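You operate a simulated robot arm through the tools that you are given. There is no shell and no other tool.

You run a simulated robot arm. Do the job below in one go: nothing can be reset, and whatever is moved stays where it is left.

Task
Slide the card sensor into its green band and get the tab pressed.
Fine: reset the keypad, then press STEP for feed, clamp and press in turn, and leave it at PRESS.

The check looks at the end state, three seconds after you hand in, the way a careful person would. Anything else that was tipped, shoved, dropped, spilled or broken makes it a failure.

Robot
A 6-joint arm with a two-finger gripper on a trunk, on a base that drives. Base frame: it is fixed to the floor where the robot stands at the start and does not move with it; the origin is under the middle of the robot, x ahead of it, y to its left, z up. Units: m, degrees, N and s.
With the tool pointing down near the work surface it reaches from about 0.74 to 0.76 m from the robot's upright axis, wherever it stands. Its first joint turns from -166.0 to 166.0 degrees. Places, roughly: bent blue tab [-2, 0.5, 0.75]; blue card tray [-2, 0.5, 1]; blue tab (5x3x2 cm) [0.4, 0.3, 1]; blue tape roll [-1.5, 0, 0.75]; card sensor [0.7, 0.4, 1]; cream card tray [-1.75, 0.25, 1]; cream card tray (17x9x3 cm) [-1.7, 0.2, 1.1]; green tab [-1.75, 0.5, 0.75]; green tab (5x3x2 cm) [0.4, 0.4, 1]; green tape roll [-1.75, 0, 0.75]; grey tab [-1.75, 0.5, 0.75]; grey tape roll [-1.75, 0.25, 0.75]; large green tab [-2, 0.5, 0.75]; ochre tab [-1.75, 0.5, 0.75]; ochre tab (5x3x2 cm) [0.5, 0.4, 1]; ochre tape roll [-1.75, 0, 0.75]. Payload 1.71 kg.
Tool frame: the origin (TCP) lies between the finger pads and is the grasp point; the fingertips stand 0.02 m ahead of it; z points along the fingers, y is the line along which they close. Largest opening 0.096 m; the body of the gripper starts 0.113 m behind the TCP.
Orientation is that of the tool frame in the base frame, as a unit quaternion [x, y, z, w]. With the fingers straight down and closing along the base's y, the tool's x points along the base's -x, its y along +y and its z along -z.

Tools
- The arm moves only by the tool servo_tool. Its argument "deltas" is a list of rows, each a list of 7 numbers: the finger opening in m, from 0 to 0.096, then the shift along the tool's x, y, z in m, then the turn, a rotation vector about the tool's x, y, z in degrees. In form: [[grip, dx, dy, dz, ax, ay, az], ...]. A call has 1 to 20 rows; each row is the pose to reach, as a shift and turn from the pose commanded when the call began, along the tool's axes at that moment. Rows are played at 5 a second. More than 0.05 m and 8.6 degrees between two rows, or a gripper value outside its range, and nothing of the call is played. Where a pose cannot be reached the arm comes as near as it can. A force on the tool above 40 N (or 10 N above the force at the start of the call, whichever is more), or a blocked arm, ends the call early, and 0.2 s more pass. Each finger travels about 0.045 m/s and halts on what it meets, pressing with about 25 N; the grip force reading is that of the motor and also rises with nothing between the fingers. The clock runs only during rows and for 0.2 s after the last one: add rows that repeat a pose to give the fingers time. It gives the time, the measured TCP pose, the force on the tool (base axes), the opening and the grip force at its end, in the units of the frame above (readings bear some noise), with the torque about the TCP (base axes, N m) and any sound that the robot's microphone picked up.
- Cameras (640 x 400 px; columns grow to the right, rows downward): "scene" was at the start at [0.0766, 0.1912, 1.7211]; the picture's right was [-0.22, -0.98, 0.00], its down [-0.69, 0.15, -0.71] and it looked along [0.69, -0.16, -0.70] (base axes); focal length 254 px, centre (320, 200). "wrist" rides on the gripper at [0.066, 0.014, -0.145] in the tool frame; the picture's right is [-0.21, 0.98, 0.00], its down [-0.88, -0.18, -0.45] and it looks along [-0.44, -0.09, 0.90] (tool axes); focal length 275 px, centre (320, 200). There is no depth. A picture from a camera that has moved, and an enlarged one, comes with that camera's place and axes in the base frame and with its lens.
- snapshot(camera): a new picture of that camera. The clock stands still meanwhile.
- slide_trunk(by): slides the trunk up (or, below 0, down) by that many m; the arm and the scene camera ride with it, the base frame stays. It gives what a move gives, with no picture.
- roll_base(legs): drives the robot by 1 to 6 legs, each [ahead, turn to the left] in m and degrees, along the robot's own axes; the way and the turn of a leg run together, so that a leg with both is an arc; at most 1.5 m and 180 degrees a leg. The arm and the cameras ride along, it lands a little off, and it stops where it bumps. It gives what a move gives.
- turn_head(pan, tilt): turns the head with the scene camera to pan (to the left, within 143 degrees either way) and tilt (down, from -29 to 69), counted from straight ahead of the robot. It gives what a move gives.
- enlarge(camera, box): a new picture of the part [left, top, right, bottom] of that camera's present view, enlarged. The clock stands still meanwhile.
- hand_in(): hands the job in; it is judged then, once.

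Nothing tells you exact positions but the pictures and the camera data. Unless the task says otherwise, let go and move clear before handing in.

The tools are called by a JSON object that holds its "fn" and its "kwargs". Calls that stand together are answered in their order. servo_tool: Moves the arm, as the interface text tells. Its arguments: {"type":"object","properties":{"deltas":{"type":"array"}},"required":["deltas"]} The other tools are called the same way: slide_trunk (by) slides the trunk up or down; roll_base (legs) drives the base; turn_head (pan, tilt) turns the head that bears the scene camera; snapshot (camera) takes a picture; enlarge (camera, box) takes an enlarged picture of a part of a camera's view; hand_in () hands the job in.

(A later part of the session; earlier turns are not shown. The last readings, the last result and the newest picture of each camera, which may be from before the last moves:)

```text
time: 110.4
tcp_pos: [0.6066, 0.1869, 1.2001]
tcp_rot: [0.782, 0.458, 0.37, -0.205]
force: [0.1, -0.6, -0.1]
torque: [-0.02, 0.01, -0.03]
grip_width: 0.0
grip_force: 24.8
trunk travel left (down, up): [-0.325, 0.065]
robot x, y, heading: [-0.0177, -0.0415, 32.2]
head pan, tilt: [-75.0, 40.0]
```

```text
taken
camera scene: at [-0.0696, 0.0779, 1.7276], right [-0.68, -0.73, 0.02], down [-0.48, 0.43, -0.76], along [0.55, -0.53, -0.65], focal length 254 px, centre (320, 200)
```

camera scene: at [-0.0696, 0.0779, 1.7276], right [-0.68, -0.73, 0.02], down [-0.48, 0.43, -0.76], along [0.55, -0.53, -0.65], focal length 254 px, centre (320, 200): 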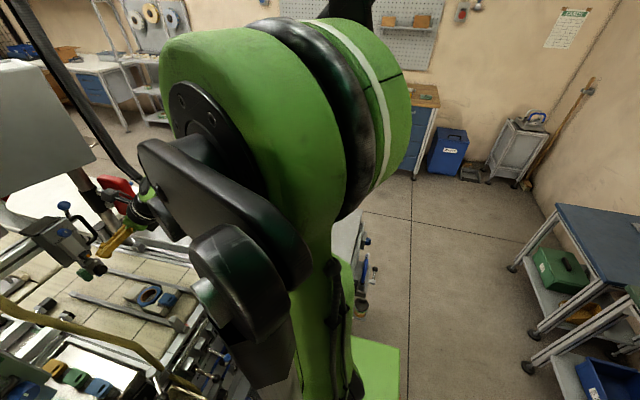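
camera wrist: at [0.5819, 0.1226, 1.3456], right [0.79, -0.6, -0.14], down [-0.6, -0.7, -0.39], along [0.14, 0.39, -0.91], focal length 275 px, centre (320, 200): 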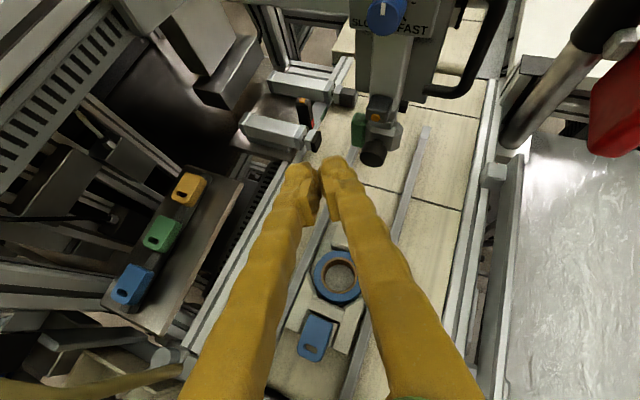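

The wrist motor would come too close to the hose with this flat pitch, so a steeper tool (about 35°) is needed; for that the wrist camera must not be on top under the cross rail. I'll roll the gripper back by 180° here in the clear.

{"fn": "servo_tool", "kwargs": {"deltas": [[0, 0, 0, 0, 0, 0, -8.5], [0, 0, 0, 0, 0, 0, -17], [0, 0, 0, 0, 0, 0, -25.5], [0, 0, 0, 0, 0, 0, -34], [0, 0, 0, 0, 0, 0, -42.5], [0, 0, 0, 0, 0, 0, -51], [0, 0, 0, 0, 0, 0, -59.5], [0, 0, 0, 0, 0, 0, -68], [0, 0, 0, 0, 0, 0, -76.5], [0, 0, 0, 0, 0, 0, -85], [0, 0, 0, 0, 0, 0, -90], [0, 0, 0, 0, 0, 0, -90]]}}

{"fn": "servo_tool", "kwargs": {"deltas": [[0, 0, 0, 0, 0, 0, -8.5], [0, 0, 0, 0, 0, 0, -17], [0, 0, 0, 0, 0, 0, -25.5], [0, 0, 0, 0, 0, 0, -34], [0, 0, 0, 0, 0, 0, -42.5], [0, 0, 0, 0, 0, 0, -51], [0, 0, 0, 0, 0, 0, -59.5], [0, 0, 0, 0, 0, 0, -68], [0, 0, 0, 0, 0, 0, -76.5], [0, 0, 0, 0, 0, 0, -85], [0, 0, 0, 0, 0, 0, -90], [0, 0, 0, 0, 0, 0, -90]]}}

{"fn": "servo_tool", "kwargs": {"deltas": [[0, 0, 0, 0, 0, 7.5, 0], [0, 0, 0, 0, 0, 15, 0], [0, 0, 0, 0, 0, 15, 0]]}}

{"fn": "snapshot", "kwargs": {"camera": "wrist"}}

{"fn": "turn_head", "kwargs": {"pan": -10, "tilt": 45}}

{"fn": "snapshot", "kwargs": {"camera": "scene"}}

```text
time: 113.0
tcp_pos: [0.6107, 0.1868, 1.2002]
tcp_rot: [0.229, 0.877, 0.406, 0.117]
force: [-0.2, 0.8, 0.1]
torque: [-0.01, 0.02, 0.0]
grip_width: 0.0
grip_force: 25.0
trunk travel left (down, up): [-0.325, 0.065]
robot x, y, heading: [-0.0136, -0.0457, 31.9]
head pan, tilt: [-75.0, 40.0]
```

```text
time: 115.6
tcp_pos: [0.6104, 0.1866, 1.2012]
tcp_rot: [-0.458, 0.782, 0.205, 0.37]
force: [0.3, -0.3, -0.4]
torque: [-0.01, 0.01, 0.01]
grip_width: 0.0001
grip_force: 25.2
trunk travel left (down, up): [-0.325, 0.065]
robot x, y, heading: [-0.017, -0.0407, 32.3]
head pan, tilt: [-75.0, 40.0]
```

```text
time: 116.4
tcp_pos: [0.6112, 0.1867, 1.1985]
tcp_rot: [-0.48, 0.824, 0.142, 0.264]
force: [0.2, -0.8, 0.0]
torque: [-0.02, 0.0, 0.01]
grip_width: 0.0
grip_force: 24.9
trunk travel left (down, up): [-0.325, 0.065]
robot x, y, heading: [-0.0176, -0.0432, 32.3]
head pan, tilt: [-75.0, 40.0]
```

```text
taken
camera wrist: at [0.5289, 0.0758, 1.282], right [-0.77, 0.63, 0.1], down [0.38, 0.32, 0.87], along [0.52, 0.7, -0.48], focal length 275 px, centre (320, 200)
```

wrist: 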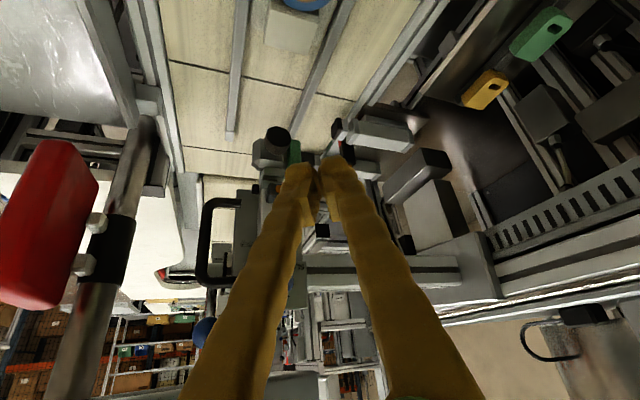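

```text
time: 117.8
tcp_pos: [0.6114, 0.1874, 1.1998]
tcp_rot: [-0.481, 0.824, 0.143, 0.265]
force: [0.4, 0.2, -0.4]
torque: [-0.01, 0.02, 0.02]
grip_width: 0.0
grip_force: 25.6
trunk travel left (down, up): [-0.325, 0.065]
robot x, y, heading: [-0.0145, -0.0417, 32.1]
head pan, tilt: [-10.0, 45.0]
```

```text
taken
camera scene: at [-0.0566, 0.1662, 1.7195], right [0.38, -0.93, 0.0], down [-0.66, -0.27, -0.7], along [0.65, 0.26, -0.72], focal length 254 px, centre (320, 200)
```

scene: 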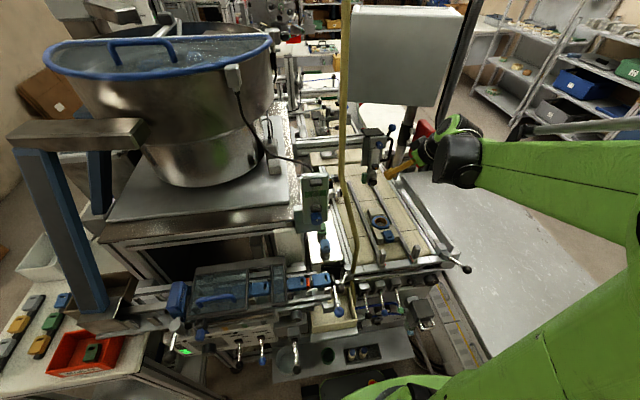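

The roll and steeper pitch (35°, yaw 27°) are in place. Now I'll move to the next waypoint, to the right of and before the sensor.

{"fn": "servo_tool", "kwargs": {"deltas": [[0, -0.0086, 0.0051, 0.0351, 0, 0, 0], [0, -0.0171, 0.0101, 0.0702, 0, 0, 0], [0, -0.0257, 0.0152, 0.1052, 0, 0, 0], [0, -0.0342, 0.0202, 0.1403, 0, 0, 0], [0, -0.0428, 0.0253, 0.1754, 0, 0, 0], [0, -0.0428, 0.0253, 0.1754, 0, 0, 0]]}}

{"fn": "snapshot", "kwargs": {"camera": "wrist"}}

{"fn": "snapshot", "kwargs": {"camera": "scene"}}

{"fn": "enlarge", "kwargs": {"camera": "scene", "box": [310, 110, 470, 210]}}

```text
time: 119.2
tcp_pos: [0.6583, 0.3178, 1.0788]
tcp_rot: [-0.48, 0.824, 0.143, 0.264]
force: [0.1, 0.2, -0.9]
torque: [0.0, 0.03, 0.02]
grip_width: 0.0001
grip_force: 25.3
trunk travel left (down, up): [-0.325, 0.065]
robot x, y, heading: [-0.013, -0.0415, 32.1]
head pan, tilt: [-10.0, 45.0]
```

```text
taken
camera wrist: at [0.5753, 0.206, 1.1619], right [-0.77, 0.63, 0.1], down [0.38, 0.32, 0.87], along [0.52, 0.7, -0.48], focal length 275 px, centre (320, 200)
```

wrist: 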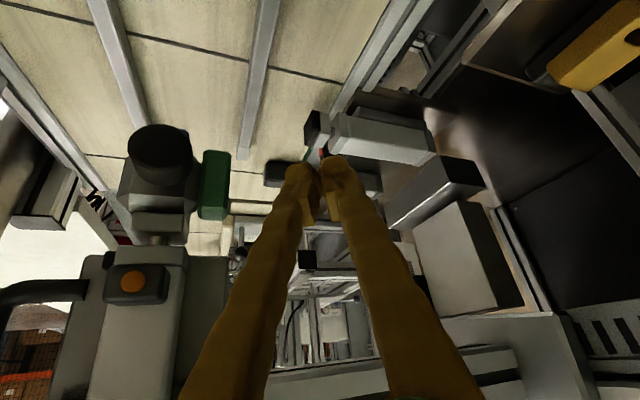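

```text
taken
camera scene: at [-0.0562, 0.1668, 1.7194], right [0.38, -0.93, 0.0], down [-0.66, -0.27, -0.7], along [0.65, 0.26, -0.72], focal length 254 px, centre (320, 200)
```

scene: 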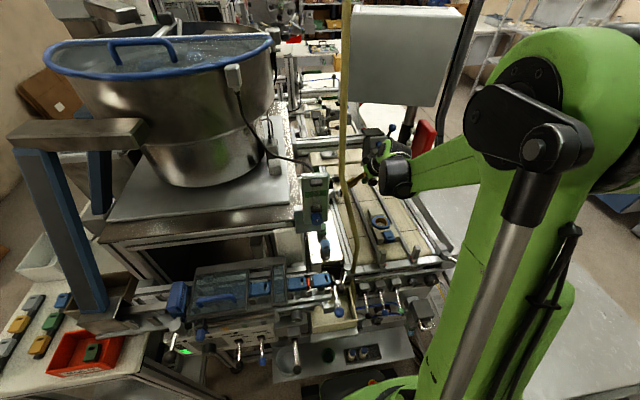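

```text
4.00 times, centred on (390, 160) of scene
camera zoom: at [-0.0562, 0.1668, 1.7194], right [0.38, -0.93, 0.0], down [-0.66, -0.27, -0.7], along [0.65, 0.26, -0.72], focal length 1017 px, centre (40, 360)
```

zoom: 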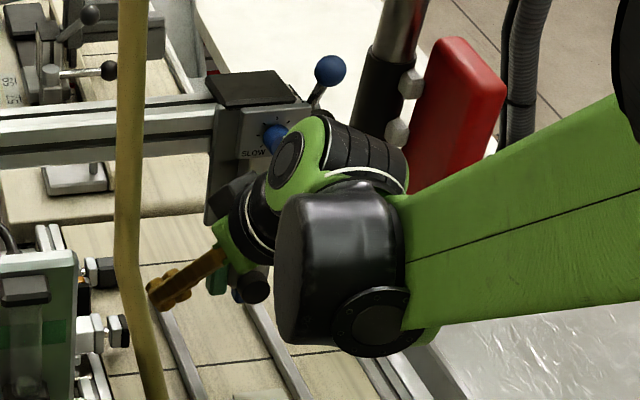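

Clearances look good: the hose, motor and press head are all well apart. I'll zoom the wrist view to see the sensor just ahead of the fingertips.

{"fn": "enlarge", "kwargs": {"camera": "wrist", "box": [250, 80, 450, 220]}}

```text
2.86 times, centred on (350, 150) of wrist
camera zoom: at [0.5753, 0.206, 1.1619], right [-0.77, 0.63, 0.1], down [0.38, 0.32, 0.87], along [0.52, 0.7, -0.48], focal length 786 px, centre (234, 343)
```

zoom: 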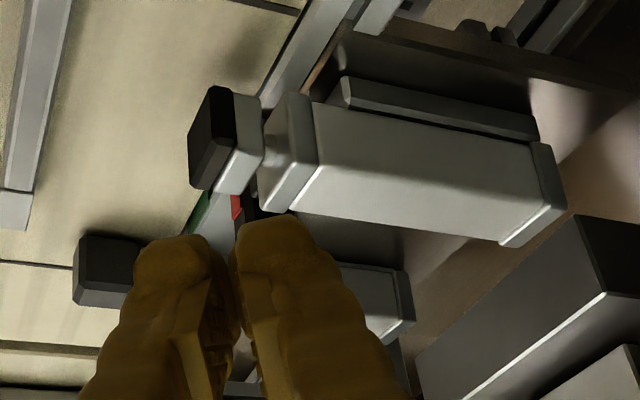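

The sensor's red pointer is visible just beyond the fingers, with the near cylinder to the side. Moving on to just behind and above the sensor.

{"fn": "servo_tool", "kwargs": {"deltas": [[0, -0.0142, 0.0125, 0.0295, 0, 0, 0], [0, -0.0284, 0.0249, 0.059, 0, 0, 0], [0, -0.0426, 0.0374, 0.0885, 0, 0, 0], [0, -0.0426, 0.0374, 0.0885, 0, 0, 0]]}}

{"fn": "snapshot", "kwargs": {"camera": "wrist"}}

{"fn": "enlarge", "kwargs": {"camera": "wrist", "box": [250, 80, 450, 220]}}

{"fn": "enlarge", "kwargs": {"camera": "scene", "box": [310, 110, 470, 210]}}

```text
time: 120.2
tcp_pos: [0.6698, 0.4076, 1.0315]
tcp_rot: [-0.48, 0.824, 0.143, 0.265]
force: [-0.7, 1.8, -0.3]
torque: [-0.01, 0.04, -0.01]
grip_width: 0.0
grip_force: 25.5
trunk travel left (down, up): [-0.325, 0.065]
robot x, y, heading: [-0.0171, -0.0379, 32.3]
head pan, tilt: [-10.0, 45.0]
```

```text
taken
camera wrist: at [0.5881, 0.2967, 1.1129], right [-0.77, 0.63, 0.1], down [0.38, 0.32, 0.87], along [0.52, 0.7, -0.48], focal length 275 px, centre (320, 200)
```

wrist: 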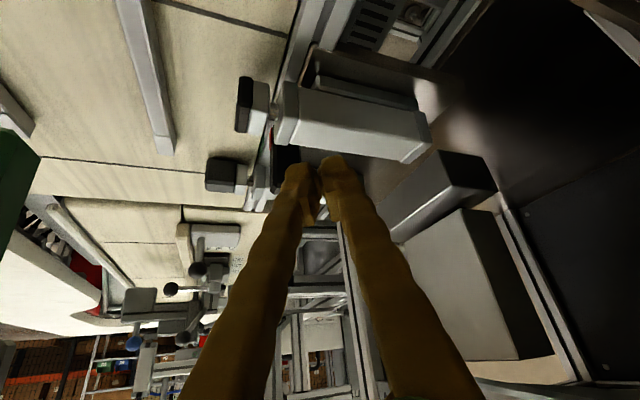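

```text
2.86 times, centred on (350, 150) of wrist
camera zoom: at [0.5881, 0.2967, 1.1129], right [-0.77, 0.63, 0.1], down [0.38, 0.32, 0.87], along [0.52, 0.7, -0.48], focal length 786 px, centre (234, 343)
```

zoom: 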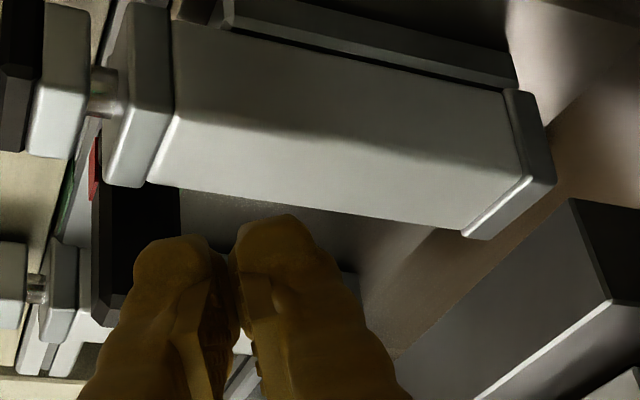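

```text
4.00 times, centred on (390, 160) of scene
camera zoom: at [-0.0562, 0.167, 1.7194], right [0.38, -0.93, 0.0], down [-0.66, -0.27, -0.7], along [0.65, 0.26, -0.72], focal length 1017 px, centre (40, 360)
```

zoom: 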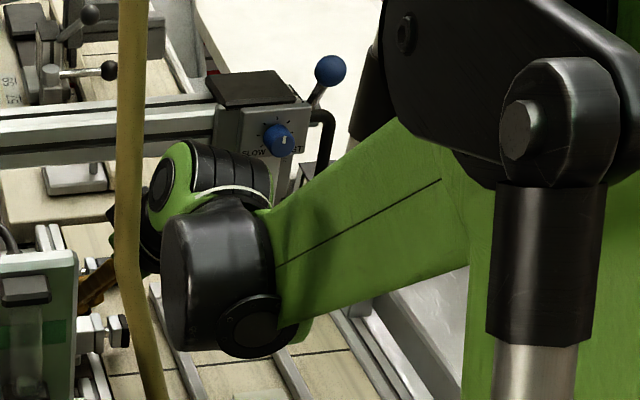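

The sensor block is right ahead of the fingers, lined up with the right-hand finger. I'll lower slightly and ease forward to just short of contact.

{"fn": "servo_tool", "kwargs": {"deltas": [[0, 0.002, -0.0027, 0.012, 0, 0, 0], [0, 0.004, -0.0053, 0.0241, 0, 0, 0], [0, 0.004, -0.0053, 0.0241, 0, 0, 0]]}}

{"fn": "enlarge", "kwargs": {"camera": "wrist", "box": [220, 80, 420, 220]}}

```text
time: 121.0
tcp_pos: [0.6798, 0.4134, 1.0097]
tcp_rot: [-0.48, 0.824, 0.143, 0.265]
force: [0.0, 0.3, 0.5]
torque: [0.01, -0.01, 0.01]
grip_width: 0.0002
grip_force: 24.9
trunk travel left (down, up): [-0.325, 0.065]
robot x, y, heading: [-0.0142, -0.0391, 31.8]
head pan, tilt: [-10.0, 45.0]
```

```text
2.86 times, centred on (320, 150) of wrist
camera zoom: at [0.5971, 0.3026, 1.0917], right [-0.77, 0.63, 0.1], down [0.38, 0.32, 0.87], along [0.52, 0.7, -0.48], focal length 786 px, centre (320, 343)
```

zoom: 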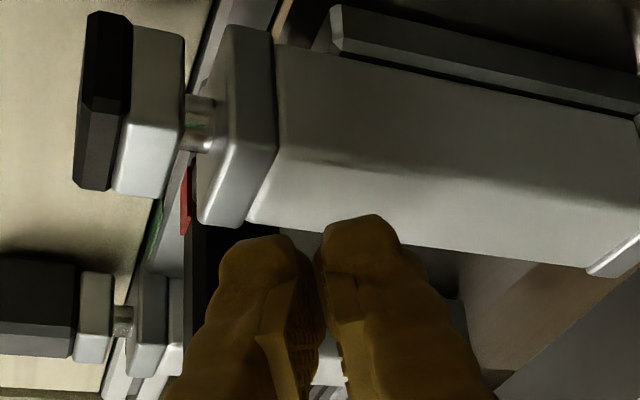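

Still no contact. I'll now push gently along the belt direction in small steps and watch the force.

{"fn": "servo_tool", "kwargs": {"deltas": [[0, -0.0025, -0.0019, 0.0026, 0, 0, 0], [0, -0.005, -0.0038, 0.0052, 0, 0, 0], [0, -0.0074, -0.0057, 0.0078, 0, 0, 0], [0, -0.0074, -0.0057, 0.0078, 0, 0, 0]]}}

{"fn": "enlarge", "kwargs": {"camera": "wrist", "box": [220, 80, 420, 220]}}

```text
time: 122.0
tcp_pos: [0.6892, 0.4204, 1.0076]
tcp_rot: [-0.48, 0.824, 0.143, 0.265]
force: [0.0, 0.3, -0.4]
torque: [-0.01, 0.02, 0.0]
grip_width: 0.0
grip_force: 24.8
trunk travel left (down, up): [-0.325, 0.065]
robot x, y, heading: [-0.0179, -0.0414, 31.9]
head pan, tilt: [-10.0, 45.0]
```

```text
2.86 times, centred on (320, 150) of wrist
camera zoom: at [0.607, 0.3091, 1.0902], right [-0.77, 0.63, 0.1], down [0.38, 0.32, 0.87], along [0.52, 0.7, -0.48], focal length 786 px, centre (320, 343)
```

zoom: 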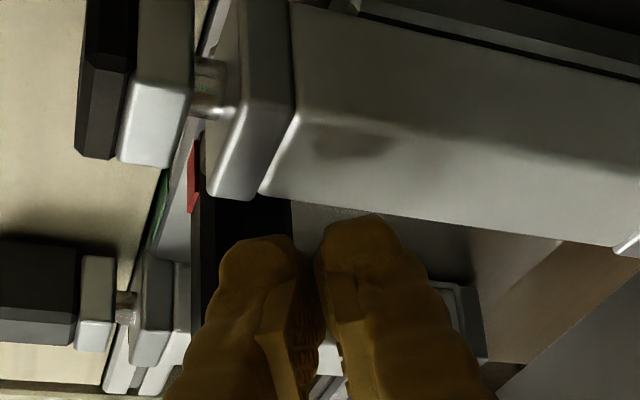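

No contact yet; the pointer is still at its original place. Continuing forward.

{"fn": "servo_tool", "kwargs": {"deltas": [[0, -0.0025, -0.0019, 0.0026, 0, 0, 0], [0, -0.005, -0.0038, 0.0052, 0, 0, 0], [0, -0.0074, -0.0057, 0.0078, 0, 0, 0], [0, -0.0074, -0.0057, 0.0078, 0, 0, 0]]}}

{"fn": "enlarge", "kwargs": {"camera": "wrist", "box": [220, 80, 420, 220]}}

{"fn": "snapshot", "kwargs": {"camera": "wrist"}}

```text
time: 123.0
tcp_pos: [0.7, 0.4282, 1.0057]
tcp_rot: [-0.48, 0.824, 0.143, 0.265]
force: [0.5, -0.9, -0.3]
torque: [-0.01, -0.02, -0.01]
grip_width: 0.0
grip_force: 25.4
trunk travel left (down, up): [-0.325, 0.065]
robot x, y, heading: [-0.0137, -0.039, 32.1]
head pan, tilt: [-10.0, 45.0]
```

```text
2.86 times, centred on (320, 150) of wrist
camera zoom: at [0.6178, 0.3159, 1.0882], right [-0.77, 0.63, 0.1], down [0.38, 0.32, 0.87], along [0.52, 0.7, -0.48], focal length 786 px, centre (320, 343)
```

zoom: 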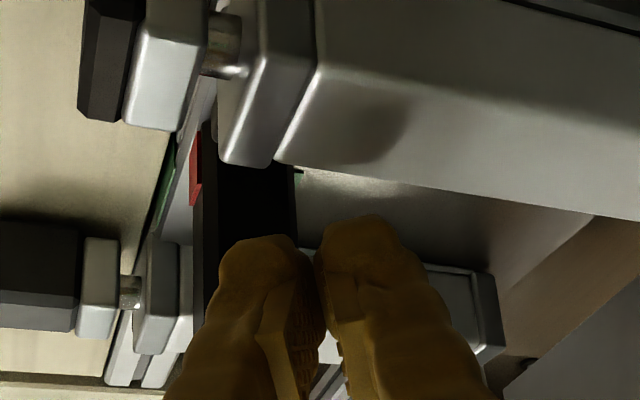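

```text
taken
camera wrist: at [0.6178, 0.3159, 1.0882], right [-0.77, 0.63, 0.1], down [0.38, 0.32, 0.87], along [0.52, 0.7, -0.48], focal length 275 px, centre (320, 200)
```

wrist: 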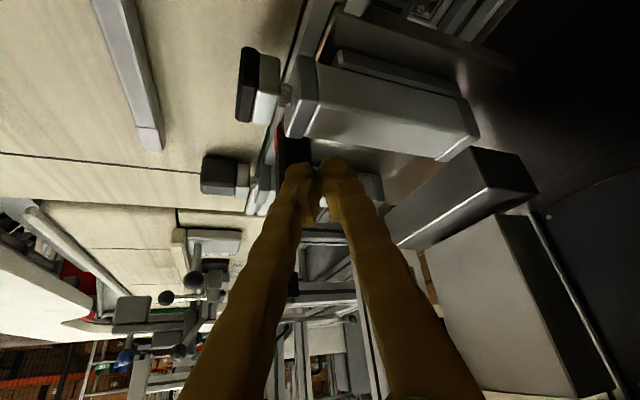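

There may be light contact but the reading is within noise. I'll shift a few millimetres to the right to centre on the sensor and keep going forward.

{"fn": "servo_tool", "kwargs": {"deltas": [[0, -0.0012, -0.0033, 0.0017, 0, 0, 0], [0, -0.0024, -0.0067, 0.0034, 0, 0, 0], [0, -0.0036, -0.01, 0.0051, 0, 0, 0], [0, -0.0036, -0.01, 0.0051, 0, 0, 0]]}}

{"fn": "enlarge", "kwargs": {"camera": "wrist", "box": [220, 80, 420, 220]}}

```text
time: 124.0
tcp_pos: [0.7114, 0.4275, 1.0041]
tcp_rot: [-0.48, 0.824, 0.142, 0.265]
force: [-0.6, -0.7, -0.9]
torque: [-0.02, -0.02, -0.02]
grip_width: 0.0
grip_force: 24.8
trunk travel left (down, up): [-0.325, 0.065]
robot x, y, heading: [-0.0159, -0.0427, 32.3]
head pan, tilt: [-10.0, 45.0]
```

```text
2.86 times, centred on (320, 150) of wrist
camera zoom: at [0.6297, 0.3159, 1.0866], right [-0.77, 0.63, 0.1], down [0.38, 0.32, 0.87], along [0.52, 0.7, -0.48], focal length 786 px, centre (320, 343)
```

zoom: 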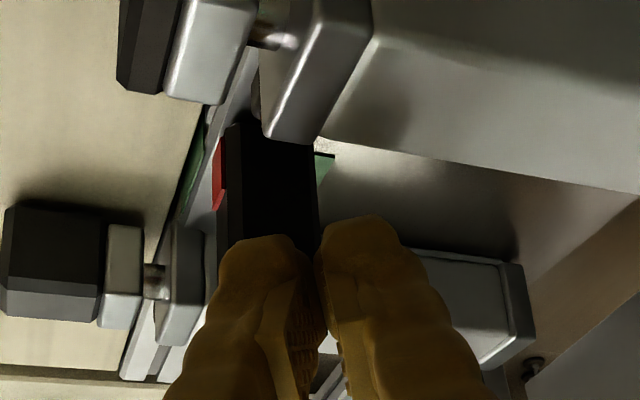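

The sensor is moving: the pointer has advanced about 1 cm. I'll zoom to compare the red pointer with the green marks.

{"fn": "enlarge", "kwargs": {"camera": "wrist", "box": [265, 100, 345, 160]}}

```text
6.67 times, centred on (305, 130) of wrist
camera zoom: at [0.6297, 0.3159, 1.0866], right [-0.77, 0.63, 0.1], down [0.38, 0.32, 0.87], along [0.52, 0.7, -0.48], focal length 1835 px, centre (420, 667)
```

zoom: 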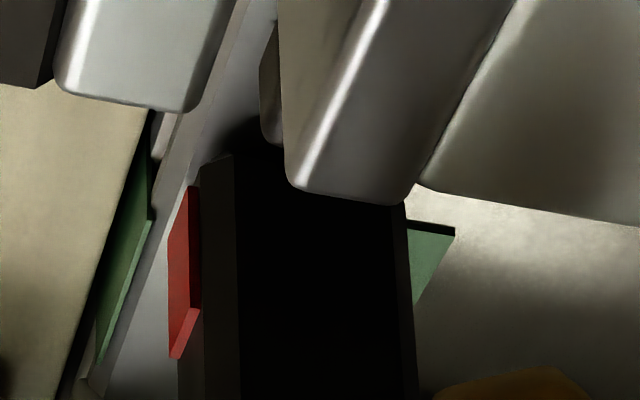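

The pointer's near edge is about 6–8 mm short of the band; it needs about 1.8 cm more to sit at its centre. First I'll check the wrist's clearance to the press head in the scene view.

{"fn": "enlarge", "kwargs": {"camera": "scene", "box": [310, 110, 470, 210]}}

{"fn": "turn_head", "kwargs": {"pan": 10, "tilt": 35}}

{"fn": "snapshot", "kwargs": {"camera": "scene"}}

{"fn": "enlarge", "kwargs": {"camera": "scene", "box": [400, 130, 560, 250]}}

```text
4.00 times, centred on (390, 160) of scene
camera zoom: at [-0.0565, 0.1664, 1.7195], right [0.38, -0.93, 0.0], down [-0.66, -0.27, -0.7], along [0.65, 0.26, -0.72], focal length 1017 px, centre (40, 360)
```

zoom: 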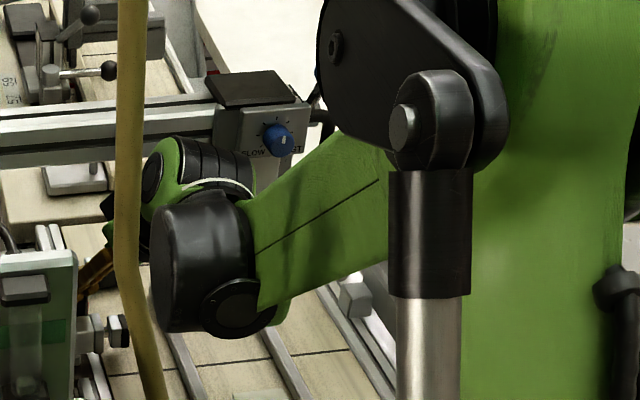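

```text
time: 124.8
tcp_pos: [0.7132, 0.428, 1.0053]
tcp_rot: [-0.482, 0.823, 0.144, 0.264]
force: [-1.0, 0.1, 0.0]
torque: [0.01, 0.02, -0.01]
grip_width: 0.0
grip_force: 25.0
trunk travel left (down, up): [-0.325, 0.065]
robot x, y, heading: [-0.018, -0.0433, 32.1]
head pan, tilt: [10.0, 35.0]
```

```text
taken
camera scene: at [-0.0662, 0.195, 1.7341], right [0.67, -0.74, 0.0], down [-0.44, -0.39, -0.81], along [0.6, 0.54, -0.59], focal length 254 px, centre (320, 200)
```

scene: 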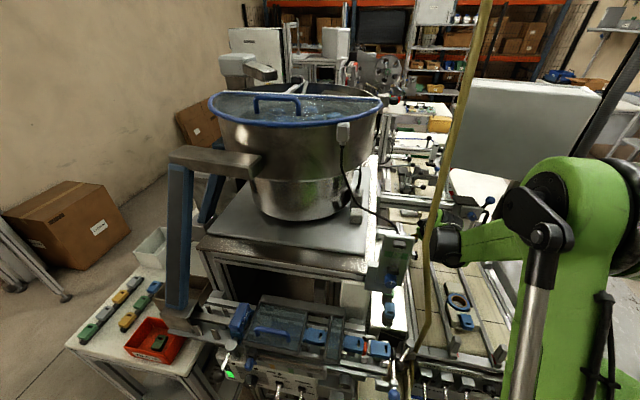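

```text
3.33 times, centred on (480, 190) of scene
camera zoom: at [-0.0662, 0.195, 1.7341], right [0.67, -0.74, 0.0], down [-0.44, -0.39, -0.81], along [0.6, 0.54, -0.59], focal length 848 px, centre (-213, 233)
```

zoom: 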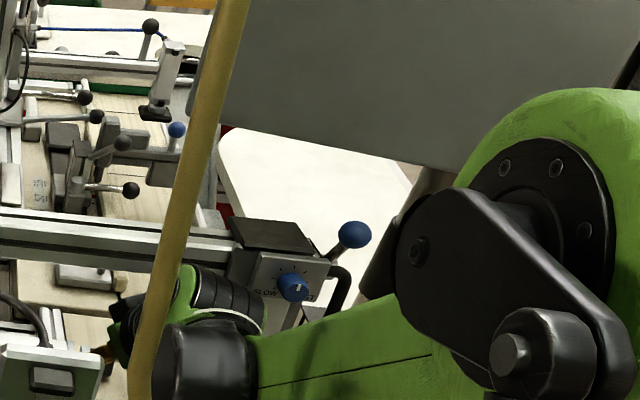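

The wrist is well past the hose but the forearm end is getting near the press head, so for the rest of the push I'll yaw the tool to the right while advancing; this keeps the wrist from moving further forward.

{"fn": "servo_tool", "kwargs": {"deltas": [[0, -0.002, -0.0016, 0.0022, 1.1, 0, 1.6], [0, -0.004, -0.0032, 0.0045, 2.3, 0.1, 3.3], [0, -0.006, -0.0048, 0.0067, 3.4, 0.1, 4.9], [0, -0.006, -0.0048, 0.0067, 3.4, 0.1, 4.9]]}}

{"fn": "enlarge", "kwargs": {"camera": "wrist", "box": [240, 80, 360, 160]}}

{"fn": "snapshot", "kwargs": {"camera": "wrist"}}

```text
time: 125.8
tcp_pos: [0.7201, 0.4335, 1.002]
tcp_rot: [-0.437, 0.848, 0.129, 0.272]
force: [0.9, 0.5, 0.1]
torque: [-0.01, 0.01, 0.02]
grip_width: 0.0002
grip_force: 25.3
trunk travel left (down, up): [-0.325, 0.065]
robot x, y, heading: [-0.0173, -0.0433, 32.3]
head pan, tilt: [10.0, 35.0]
```

```text
5.00 times, centred on (300, 120) of wrist
camera zoom: at [0.6269, 0.33, 1.0844], right [-0.7, 0.71, 0.1], down [0.41, 0.28, 0.87], along [0.59, 0.65, -0.48], focal length 1376 px, centre (420, 600)
```

zoom: 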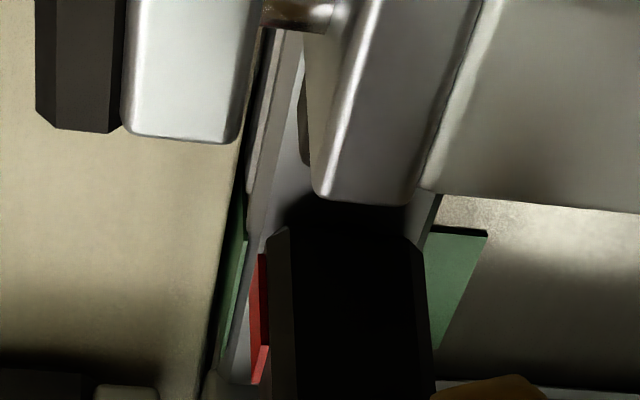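

```text
taken
camera wrist: at [0.6269, 0.33, 1.0844], right [-0.7, 0.71, 0.1], down [0.41, 0.28, 0.87], along [0.59, 0.65, -0.48], focal length 275 px, centre (320, 200)
```

wrist: 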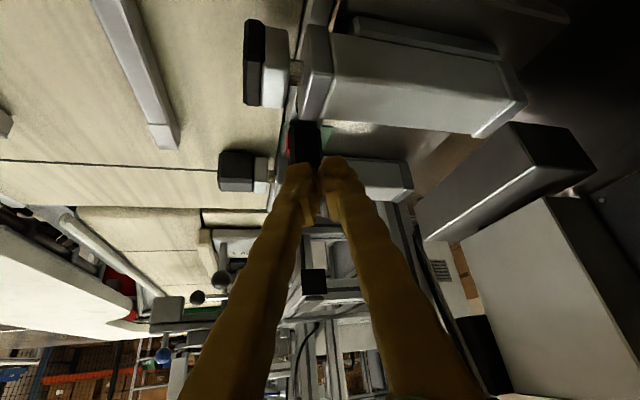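

The pointer's near edge now sits right at the start of the band. About 9 mm more will put it in the middle.

{"fn": "servo_tool", "kwargs": {"deltas": [[0, -0.0023, -0.0012, 0.0016, 1.1, 0, 1.6], [0, -0.0045, -0.0023, 0.0032, 2.3, 0.1, 3.3], [0, -0.0068, -0.0035, 0.0048, 3.4, 0.1, 4.9], [0, -0.0068, -0.0035, 0.0048, 3.4, 0.1, 4.9]]}}

{"fn": "enlarge", "kwargs": {"camera": "wrist", "box": [240, 80, 360, 160]}}

```text
time: 126.8
tcp_pos: [0.7277, 0.4373, 1.0013]
tcp_rot: [-0.391, 0.87, 0.115, 0.278]
force: [-0.6, 0.1, 0.4]
torque: [0.0, 0.0, -0.01]
grip_width: 0.0
grip_force: 24.8
trunk travel left (down, up): [-0.325, 0.065]
robot x, y, heading: [-0.0144, -0.0415, 32.1]
head pan, tilt: [10.0, 35.0]
```

```text
5.00 times, centred on (300, 120) of wrist
camera zoom: at [0.6247, 0.3449, 1.0845], right [-0.62, 0.78, 0.1], down [0.43, 0.23, 0.87], along [0.65, 0.58, -0.48], focal length 1376 px, centre (420, 600)
```

zoom: 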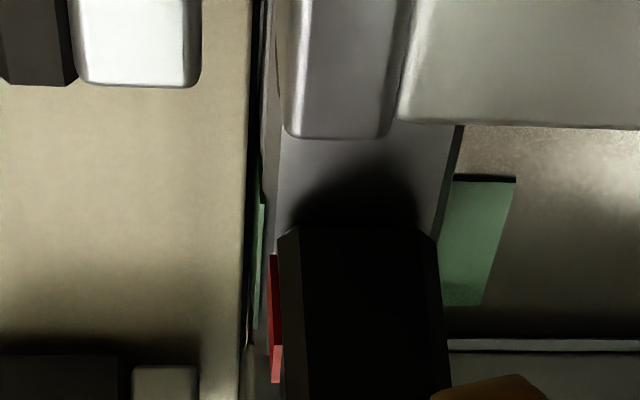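

The red pointer is now inside the band, about 2 mm short of its middle. I'll nudge those last 2 mm, then back away.

{"fn": "servo_tool", "kwargs": {"deltas": [[0, -0.002, -0.0007, 0.0014, 0, 0, 0], [0, -0.002, -0.0007, 0.0014, 0, 0, 0]]}}

{"fn": "servo_tool", "kwargs": {"deltas": [[0, 0.0117, 0.0043, -0.0083, 0, 0, 0], [0, 0.0177, 0.0083, -0.0289, 0, 0, 0], [0, 0.0177, 0.0083, -0.0289, 0, 0, 0]]}}

{"fn": "enlarge", "kwargs": {"camera": "wrist", "box": [240, 80, 360, 160]}}

{"fn": "snapshot", "kwargs": {"camera": "wrist"}}

```text
time: 127.4
tcp_pos: [0.7315, 0.4381, 1.0022]
tcp_rot: [-0.393, 0.869, 0.115, 0.277]
force: [0.0, 0.1, 0.3]
torque: [-0.02, -0.01, 0.0]
grip_width: 0.0001
grip_force: 24.7
trunk travel left (down, up): [-0.325, 0.065]
robot x, y, heading: [-0.0175, -0.039, 32.4]
head pan, tilt: [10.0, 35.0]
```

```text
time: 128.2
tcp_pos: [0.7024, 0.4205, 1.0162]
tcp_rot: [-0.392, 0.87, 0.114, 0.277]
force: [-0.7, 0.5, -0.3]
torque: [0.02, 0.01, 0.0]
grip_width: 0.0001
grip_force: 25.0
trunk travel left (down, up): [-0.325, 0.065]
robot x, y, heading: [-0.0183, -0.0418, 32.1]
head pan, tilt: [10.0, 35.0]
```

```text
5.00 times, centred on (300, 120) of wrist
camera zoom: at [0.5989, 0.3288, 1.0981], right [-0.62, 0.78, 0.1], down [0.43, 0.23, 0.87], along [0.65, 0.58, -0.48], focal length 1376 px, centre (420, 600)
```

zoom: 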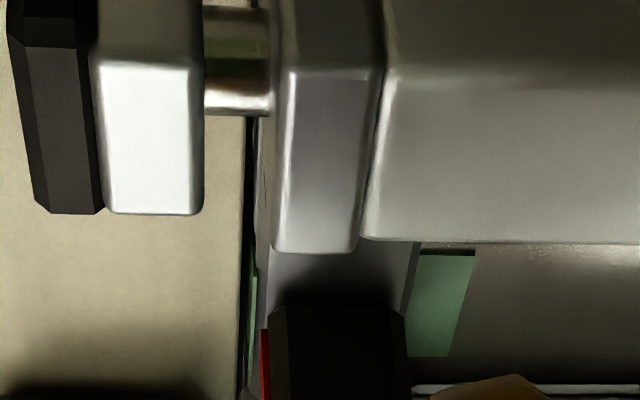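

```text
taken
camera wrist: at [0.5989, 0.3288, 1.0981], right [-0.62, 0.78, 0.1], down [0.43, 0.23, 0.87], along [0.65, 0.58, -0.48], focal length 275 px, centre (320, 200)
```

wrist: 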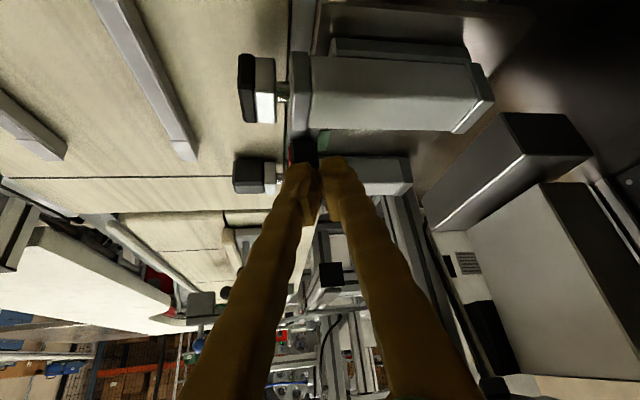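

The sensor stayed in the band as I backed off. I'll retract along the way I came and then look at it from above to confirm.

{"fn": "servo_tool", "kwargs": {"deltas": [[0, 0.0122, -0.0094, -0.0282, -1.7, 0, -2.5], [0, 0.0245, -0.0189, -0.0565, -3.5, -0.1, -4.9], [0, 0.0367, -0.0283, -0.0847, -5.2, -0.1, -7.4], [0, 0.0489, -0.0377, -0.1129, -6.9, -0.2, -9.8], [0, 0.0489, -0.0377, -0.1129, -6.9, -0.2, -9.8]]}}

{"fn": "servo_tool", "kwargs": {"deltas": [[0, 0.0086, -0.0051, -0.0351, 0, 0, 0], [0, 0.0171, -0.0101, -0.0702, 0, 0, 0], [0, 0.0257, -0.0152, -0.1052, 0, 0, 0], [0, 0.0342, -0.0202, -0.1403, 0, 0, 0], [0, 0.0428, -0.0253, -0.1754, 0, 0, 0], [0, 0.0428, -0.0253, -0.1754, 0, 0, 0]]}}

{"fn": "snapshot", "kwargs": {"camera": "wrist"}}

{"fn": "snapshot", "kwargs": {"camera": "scene"}}

```text
time: 129.4
tcp_pos: [0.6591, 0.3179, 1.0819]
tcp_rot: [-0.481, 0.824, 0.144, 0.265]
force: [0.3, 0.3, 0.0]
torque: [0.0, -0.01, 0.01]
grip_width: 0.0
grip_force: 25.2
trunk travel left (down, up): [-0.325, 0.065]
robot x, y, heading: [-0.0135, -0.0438, 32.1]
head pan, tilt: [10.0, 35.0]
```

```text
time: 130.8
tcp_pos: [0.6121, 0.1868, 1.1984]
tcp_rot: [-0.481, 0.823, 0.144, 0.265]
force: [0.6, 0.3, 0.0]
torque: [0.01, -0.04, -0.01]
grip_width: 0.0001
grip_force: 24.5
trunk travel left (down, up): [-0.325, 0.065]
robot x, y, heading: [-0.0097, -0.0382, 32.0]
head pan, tilt: [10.0, 35.0]
```

```text
taken
camera wrist: at [0.53, 0.0761, 1.2802], right [-0.77, 0.63, 0.1], down [0.38, 0.32, 0.87], along [0.52, 0.71, -0.48], focal length 275 px, centre (320, 200)
```

wrist: 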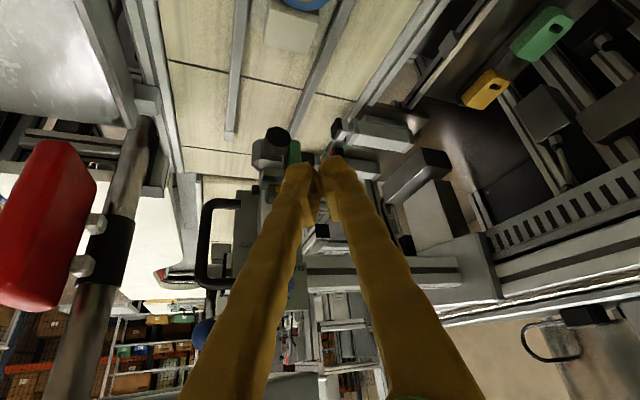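

```text
taken
camera scene: at [-0.0668, 0.1945, 1.7342], right [0.67, -0.74, 0.0], down [-0.44, -0.39, -0.81], along [0.6, 0.54, -0.59], focal length 254 px, centre (320, 200)
```

scene: 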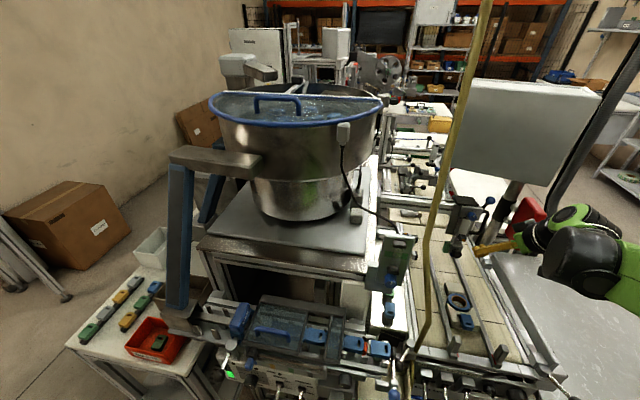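

I'm back at the waypoint. I'll tilt the tool more upright and rise, so the wrist camera looks down on the sensor.

{"fn": "servo_tool", "kwargs": {"deltas": [[0, -0.0143, -0.0005, -0.0205, 0, 7.5, 0], [0, -0.0285, -0.001, -0.041, 0, 15, 0], [0, -0.0428, -0.0014, -0.0614, 0, 22.5, 0], [0, -0.0571, -0.0019, -0.0819, 0, 30, 0], [0, -0.0571, -0.0019, -0.0819, 0, 30, 0]]}}

{"fn": "snapshot", "kwargs": {"camera": "wrist"}}

```text
time: 132.0
tcp_pos: [0.6138, 0.1896, 1.3]
tcp_rot: [-0.501, 0.864, 0.014, 0.041]
force: [0.7, -0.3, 0.3]
torque: [-0.02, 0.0, -0.01]
grip_width: 0.0
grip_force: 25.6
trunk travel left (down, up): [-0.325, 0.065]
robot x, y, heading: [-0.0191, -0.0411, 32.0]
head pan, tilt: [10.0, 35.0]
```

```text
taken
camera wrist: at [0.5603, 0.1292, 1.4398], right [-0.75, 0.66, 0.0], down [0.57, 0.64, 0.52], along [0.35, 0.39, -0.85], focal length 275 px, centre (320, 200)
```

wrist: 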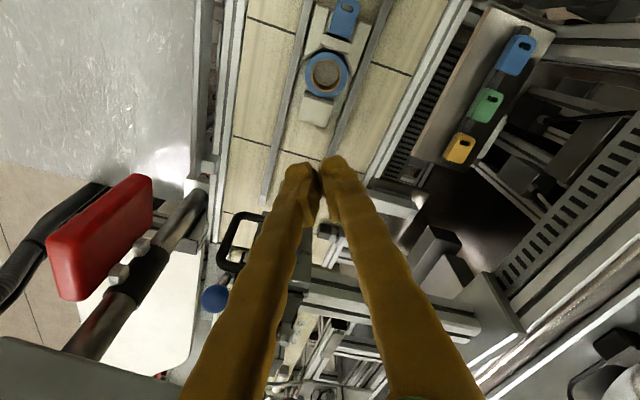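

The fingers hide the sensor from here. I'll shift 15 cm to the right (towards the keypad side anyway) so it comes into view.

{"fn": "servo_tool", "kwargs": {"deltas": [[0, 0.018, -0.0329, -0.001, 0, 0, 0], [0, 0.036, -0.0658, -0.002, 0, 0, 0], [0, 0.0539, -0.0987, -0.0029, 0, 0, 0], [0, 0.0719, -0.1316, -0.0039, 0, 0, 0], [0, 0.0719, -0.1316, -0.0039, 0, 0, 0]]}}

{"fn": "snapshot", "kwargs": {"camera": "wrist"}}

{"fn": "enlarge", "kwargs": {"camera": "wrist", "box": [380, 190, 480, 270]}}

```text
time: 133.2
tcp_pos: [0.6932, 0.0589, 1.301]
tcp_rot: [-0.501, 0.864, 0.014, 0.042]
force: [0.3, -0.4, -0.6]
torque: [0.03, 0.04, -0.07]
grip_width: 0.0001
grip_force: 25.1
trunk travel left (down, up): [-0.325, 0.065]
robot x, y, heading: [-0.0168, -0.0428, 32.3]
head pan, tilt: [10.0, 35.0]
```

```text
taken
camera wrist: at [0.64, -0.002, 1.4401], right [-0.75, 0.66, 0.0], down [0.57, 0.64, 0.52], along [0.35, 0.39, -0.85], focal length 275 px, centre (320, 200)
```

wrist: 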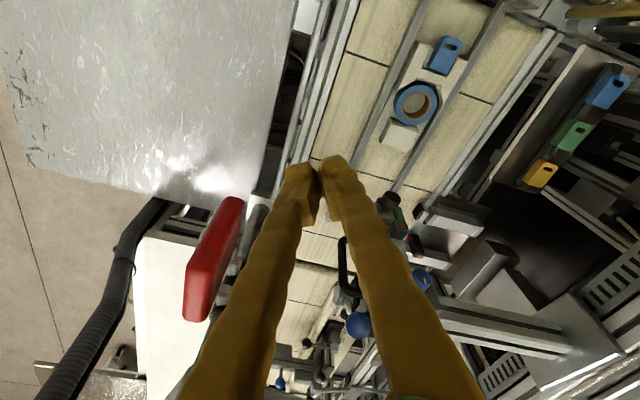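

```text
5.00 times, centred on (430, 230) of wrist
camera zoom: at [0.64, -0.002, 1.4401], right [-0.75, 0.66, 0.0], down [0.57, 0.64, 0.52], along [0.35, 0.39, -0.85], focal length 1376 px, centre (-230, 50)
```

zoom: 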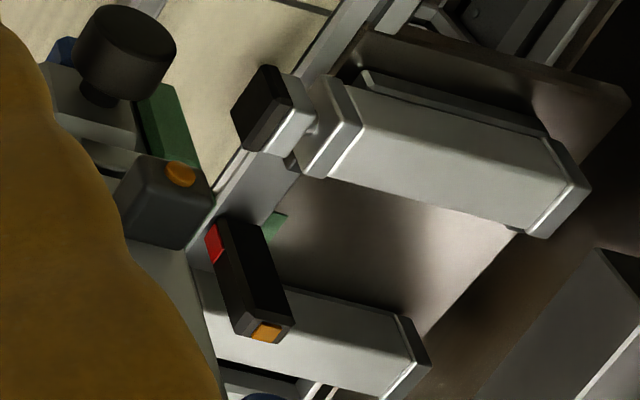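

The sensor is in view with the green mark beside it. Zooming in further to judge the pointer against the band.

{"fn": "enlarge", "kwargs": {"camera": "wrist", "box": [405, 220, 445, 260]}}

{"fn": "enlarge", "kwargs": {"camera": "scene", "box": [380, 200, 480, 270]}}

```text
10.00 times, centred on (425, 240) of wrist
camera zoom: at [0.64, -0.002, 1.4401], right [-0.75, 0.66, 0.0], down [0.57, 0.64, 0.52], along [0.35, 0.39, -0.85], focal length 2753 px, centre (-730, -200)
```

zoom: 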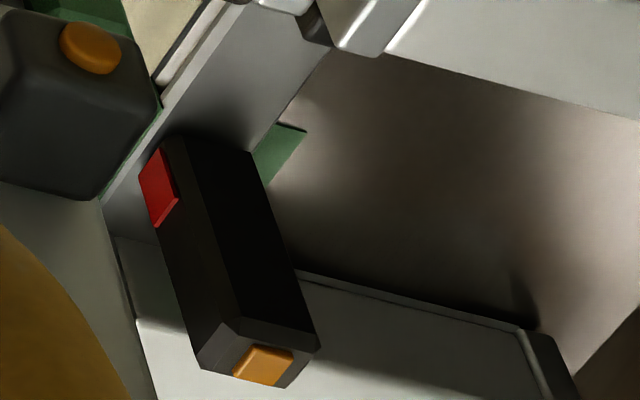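

```text
5.71 times, centred on (430, 235) of scene
camera zoom: at [-0.066, 0.1941, 1.7343], right [0.67, -0.74, 0.0], down [-0.44, -0.39, -0.81], along [0.6, 0.54, -0.59], focal length 1453 px, centre (-309, 0)
```

zoom: 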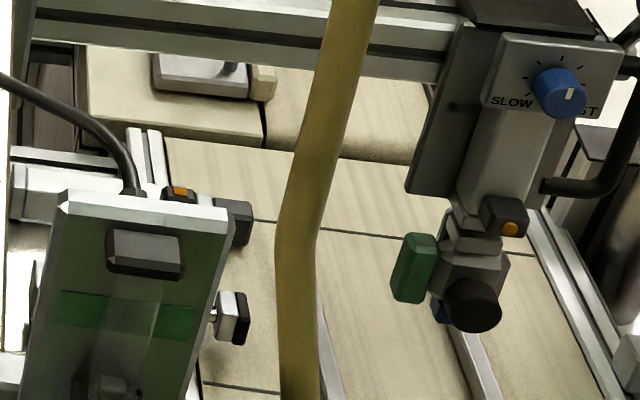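

The pointer looks to be within the band, but the press head hides the belt-side mark from here. I'll step back slightly for an unobstructed view of both marks.

{"fn": "servo_tool", "kwargs": {"deltas": [[0, 0.019, 0.0276, -0.0021, 0, 0, 0], [0, 0.038, 0.0551, -0.0042, 0, 0, 0], [0, 0.038, 0.0551, -0.0042, 0, 0, 0]]}}

{"fn": "snapshot", "kwargs": {"camera": "wrist"}}

{"fn": "enlarge", "kwargs": {"camera": "wrist", "box": [380, 230, 440, 280]}}

```text
time: 134.0
tcp_pos: [0.6271, 0.0556, 1.3]
tcp_rot: [-0.501, 0.864, 0.015, 0.042]
force: [-1.0, -0.3, -0.1]
torque: [-0.01, -0.06, -0.01]
grip_width: 0.0
grip_force: 24.8
trunk travel left (down, up): [-0.325, 0.065]
robot x, y, heading: [-0.0159, -0.041, 32.2]
head pan, tilt: [10.0, 35.0]
```

```text
taken
camera wrist: at [0.5739, -0.0046, 1.4392], right [-0.75, 0.66, 0.0], down [0.57, 0.64, 0.52], along [0.35, 0.39, -0.85], focal length 275 px, centre (320, 200)
```

wrist: 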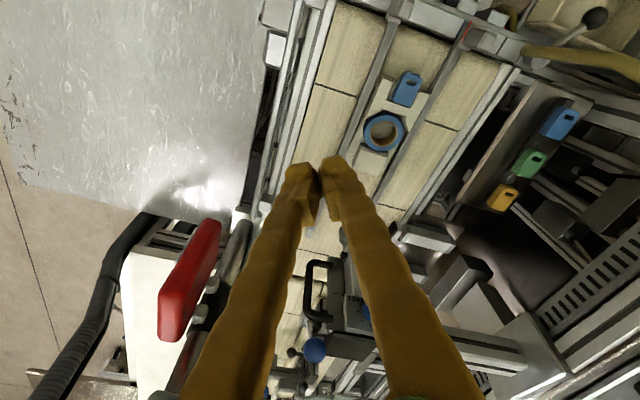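

```text
8.00 times, centred on (410, 255) of wrist
camera zoom: at [0.5739, -0.0046, 1.4392], right [-0.75, 0.66, 0.0], down [0.57, 0.64, 0.52], along [0.35, 0.39, -0.85], focal length 2202 px, centre (-400, -240)
```

zoom: 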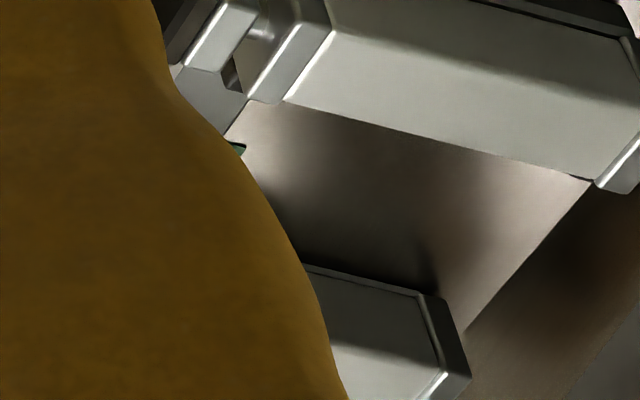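

The finger hides it now; shifting 7 cm to the right.

{"fn": "servo_tool", "kwargs": {"deltas": [[0, 0.0168, -0.0307, -0.0009, 0, 0, 0], [0, 0.0335, -0.0614, -0.0018, 0, 0, 0], [0, 0.0335, -0.0614, -0.0018, 0, 0, 0]]}}

{"fn": "enlarge", "kwargs": {"camera": "wrist", "box": [390, 220, 490, 290]}}

```text
time: 134.8
tcp_pos: [0.6638, -0.0044, 1.2982]
tcp_rot: [-0.502, 0.864, 0.014, 0.042]
force: [0.6, 0.1, -0.3]
torque: [0.05, 0.03, -0.01]
grip_width: 0.0003
grip_force: 24.8
trunk travel left (down, up): [-0.325, 0.065]
robot x, y, heading: [-0.0141, -0.0402, 32.2]
head pan, tilt: [10.0, 35.0]
```

```text
5.71 times, centred on (440, 255) of wrist
camera zoom: at [0.611, -0.0653, 1.4378], right [-0.75, 0.66, 0.0], down [0.57, 0.64, 0.52], along [0.35, 0.39, -0.85], focal length 1573 px, centre (-366, -114)
```

zoom: 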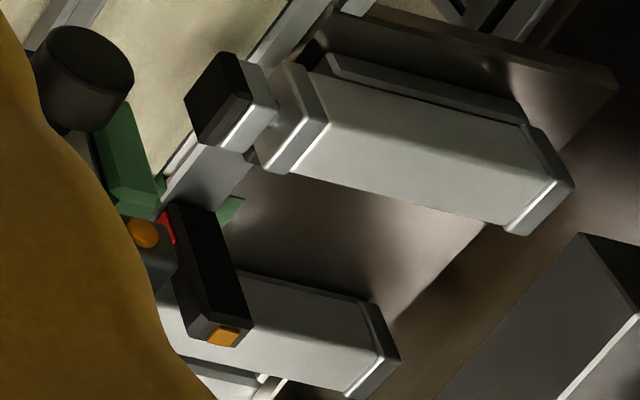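

Closer zoom on the pointer and both marks.

{"fn": "enlarge", "kwargs": {"camera": "wrist", "box": [408, 242, 438, 272]}}

```text
13.33 times, centred on (423, 257) of wrist
camera zoom: at [0.611, -0.0653, 1.4378], right [-0.75, 0.66, 0.0], down [0.57, 0.64, 0.52], along [0.35, 0.39, -0.85], focal length 3670 px, centre (-1053, -560)
```

zoom: 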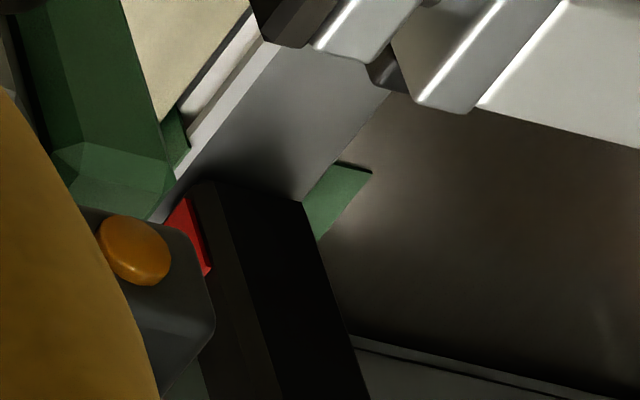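

Both marks are visible: the red pointer sits inside the green band with margin on either side. Next the keypad: I'll swing the arm over the empty metal table and point the tool toward the keypad's face.

{"fn": "servo_tool", "kwargs": {"deltas": [[0, 0.0056, -0.033, 0.0126, -3.8, -6.7, 0], [0, 0.0112, -0.0659, 0.0252, -7.6, -13.5, 0], [0, 0.0167, -0.0989, 0.0378, -11.4, -20.2, 0], [0, 0.0223, -0.1318, 0.0505, -15.3, -27, 0], [0, 0.0279, -0.1648, 0.0631, -19.1, -33.7, 0], [0, 0.0335, -0.1977, 0.0757, -22.9, -40.4, 0], [0, 0.039, -0.2307, 0.0883, -26.7, -47.2, 0], [0, 0.0446, -0.2636, 0.1009, -30.5, -53.9, 0], [0, 0.0446, -0.2636, 0.1009, -30.5, -53.9, 0]]}}

{"fn": "snapshot", "kwargs": {"camera": "wrist"}}

{"fn": "turn_head", "kwargs": {"pan": -30, "tilt": 40}}

{"fn": "snapshot", "kwargs": {"camera": "scene"}}

```text
time: 136.8
tcp_pos: [0.8733, -0.1668, 1.1997]
tcp_rot: [-0.435, 0.718, 0.457, 0.295]
force: [-0.5, 0.2, -0.7]
torque: [0.14, 0.04, 0.05]
grip_width: 0.0
grip_force: 25.2
trunk travel left (down, up): [-0.325, 0.065]
robot x, y, heading: [-0.0186, -0.0434, 32.0]
head pan, tilt: [10.0, 35.0]
```

```text
taken
camera wrist: at [0.8273, -0.3194, 1.2119], right [-0.78, 0.27, 0.56], down [0.55, -0.13, 0.83], along [0.3, 0.95, -0.04], focal length 275 px, centre (320, 200)
```

wrist: 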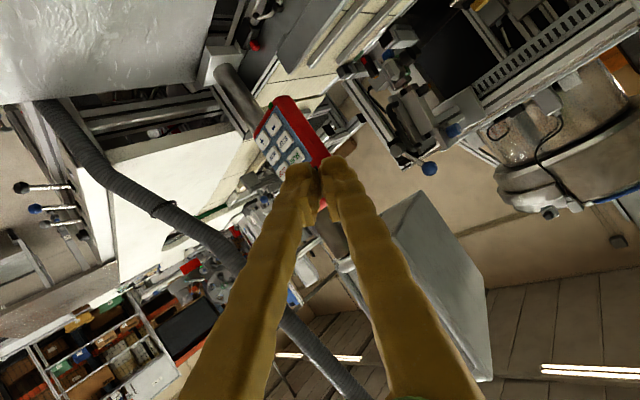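

```text
time: 137.9
tcp_pos: [0.8731, -0.1645, 1.2009]
tcp_rot: [-0.434, 0.719, 0.456, 0.296]
force: [0.4, -0.3, -0.2]
torque: [-0.01, -0.01, -0.01]
grip_width: 0.0
grip_force: 24.7
trunk travel left (down, up): [-0.325, 0.065]
robot x, y, heading: [-0.0168, -0.043, 32.2]
head pan, tilt: [-30.0, 40.0]
```

```text
taken
camera scene: at [-0.0468, 0.1389, 1.7268], right [0.04, -1.0, 0.01], down [-0.65, -0.03, -0.76], along [0.76, 0.02, -0.65], focal length 254 px, centre (320, 200)
```

scene: 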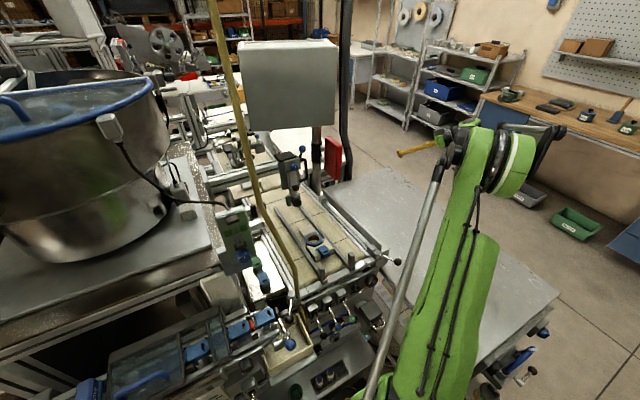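

The keypad face is now in the wrist view. Zooming in.

{"fn": "enlarge", "kwargs": {"camera": "wrist", "box": [240, 85, 340, 185]}}

```text
4.00 times, centred on (290, 135) of wrist
camera zoom: at [0.8264, -0.3184, 1.2131], right [-0.78, 0.28, 0.56], down [0.54, -0.13, 0.83], along [0.3, 0.95, -0.05], focal length 1101 px, centre (440, 460)
```

zoom: 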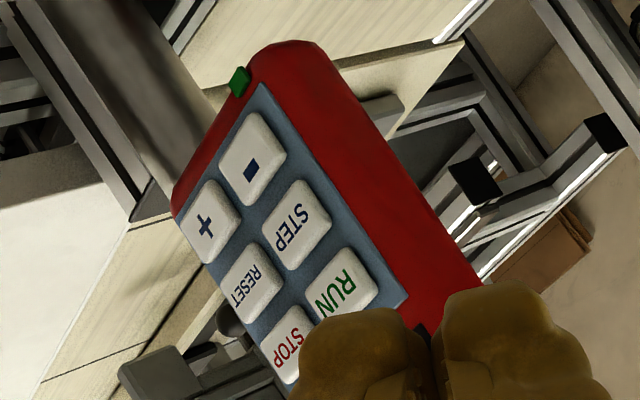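

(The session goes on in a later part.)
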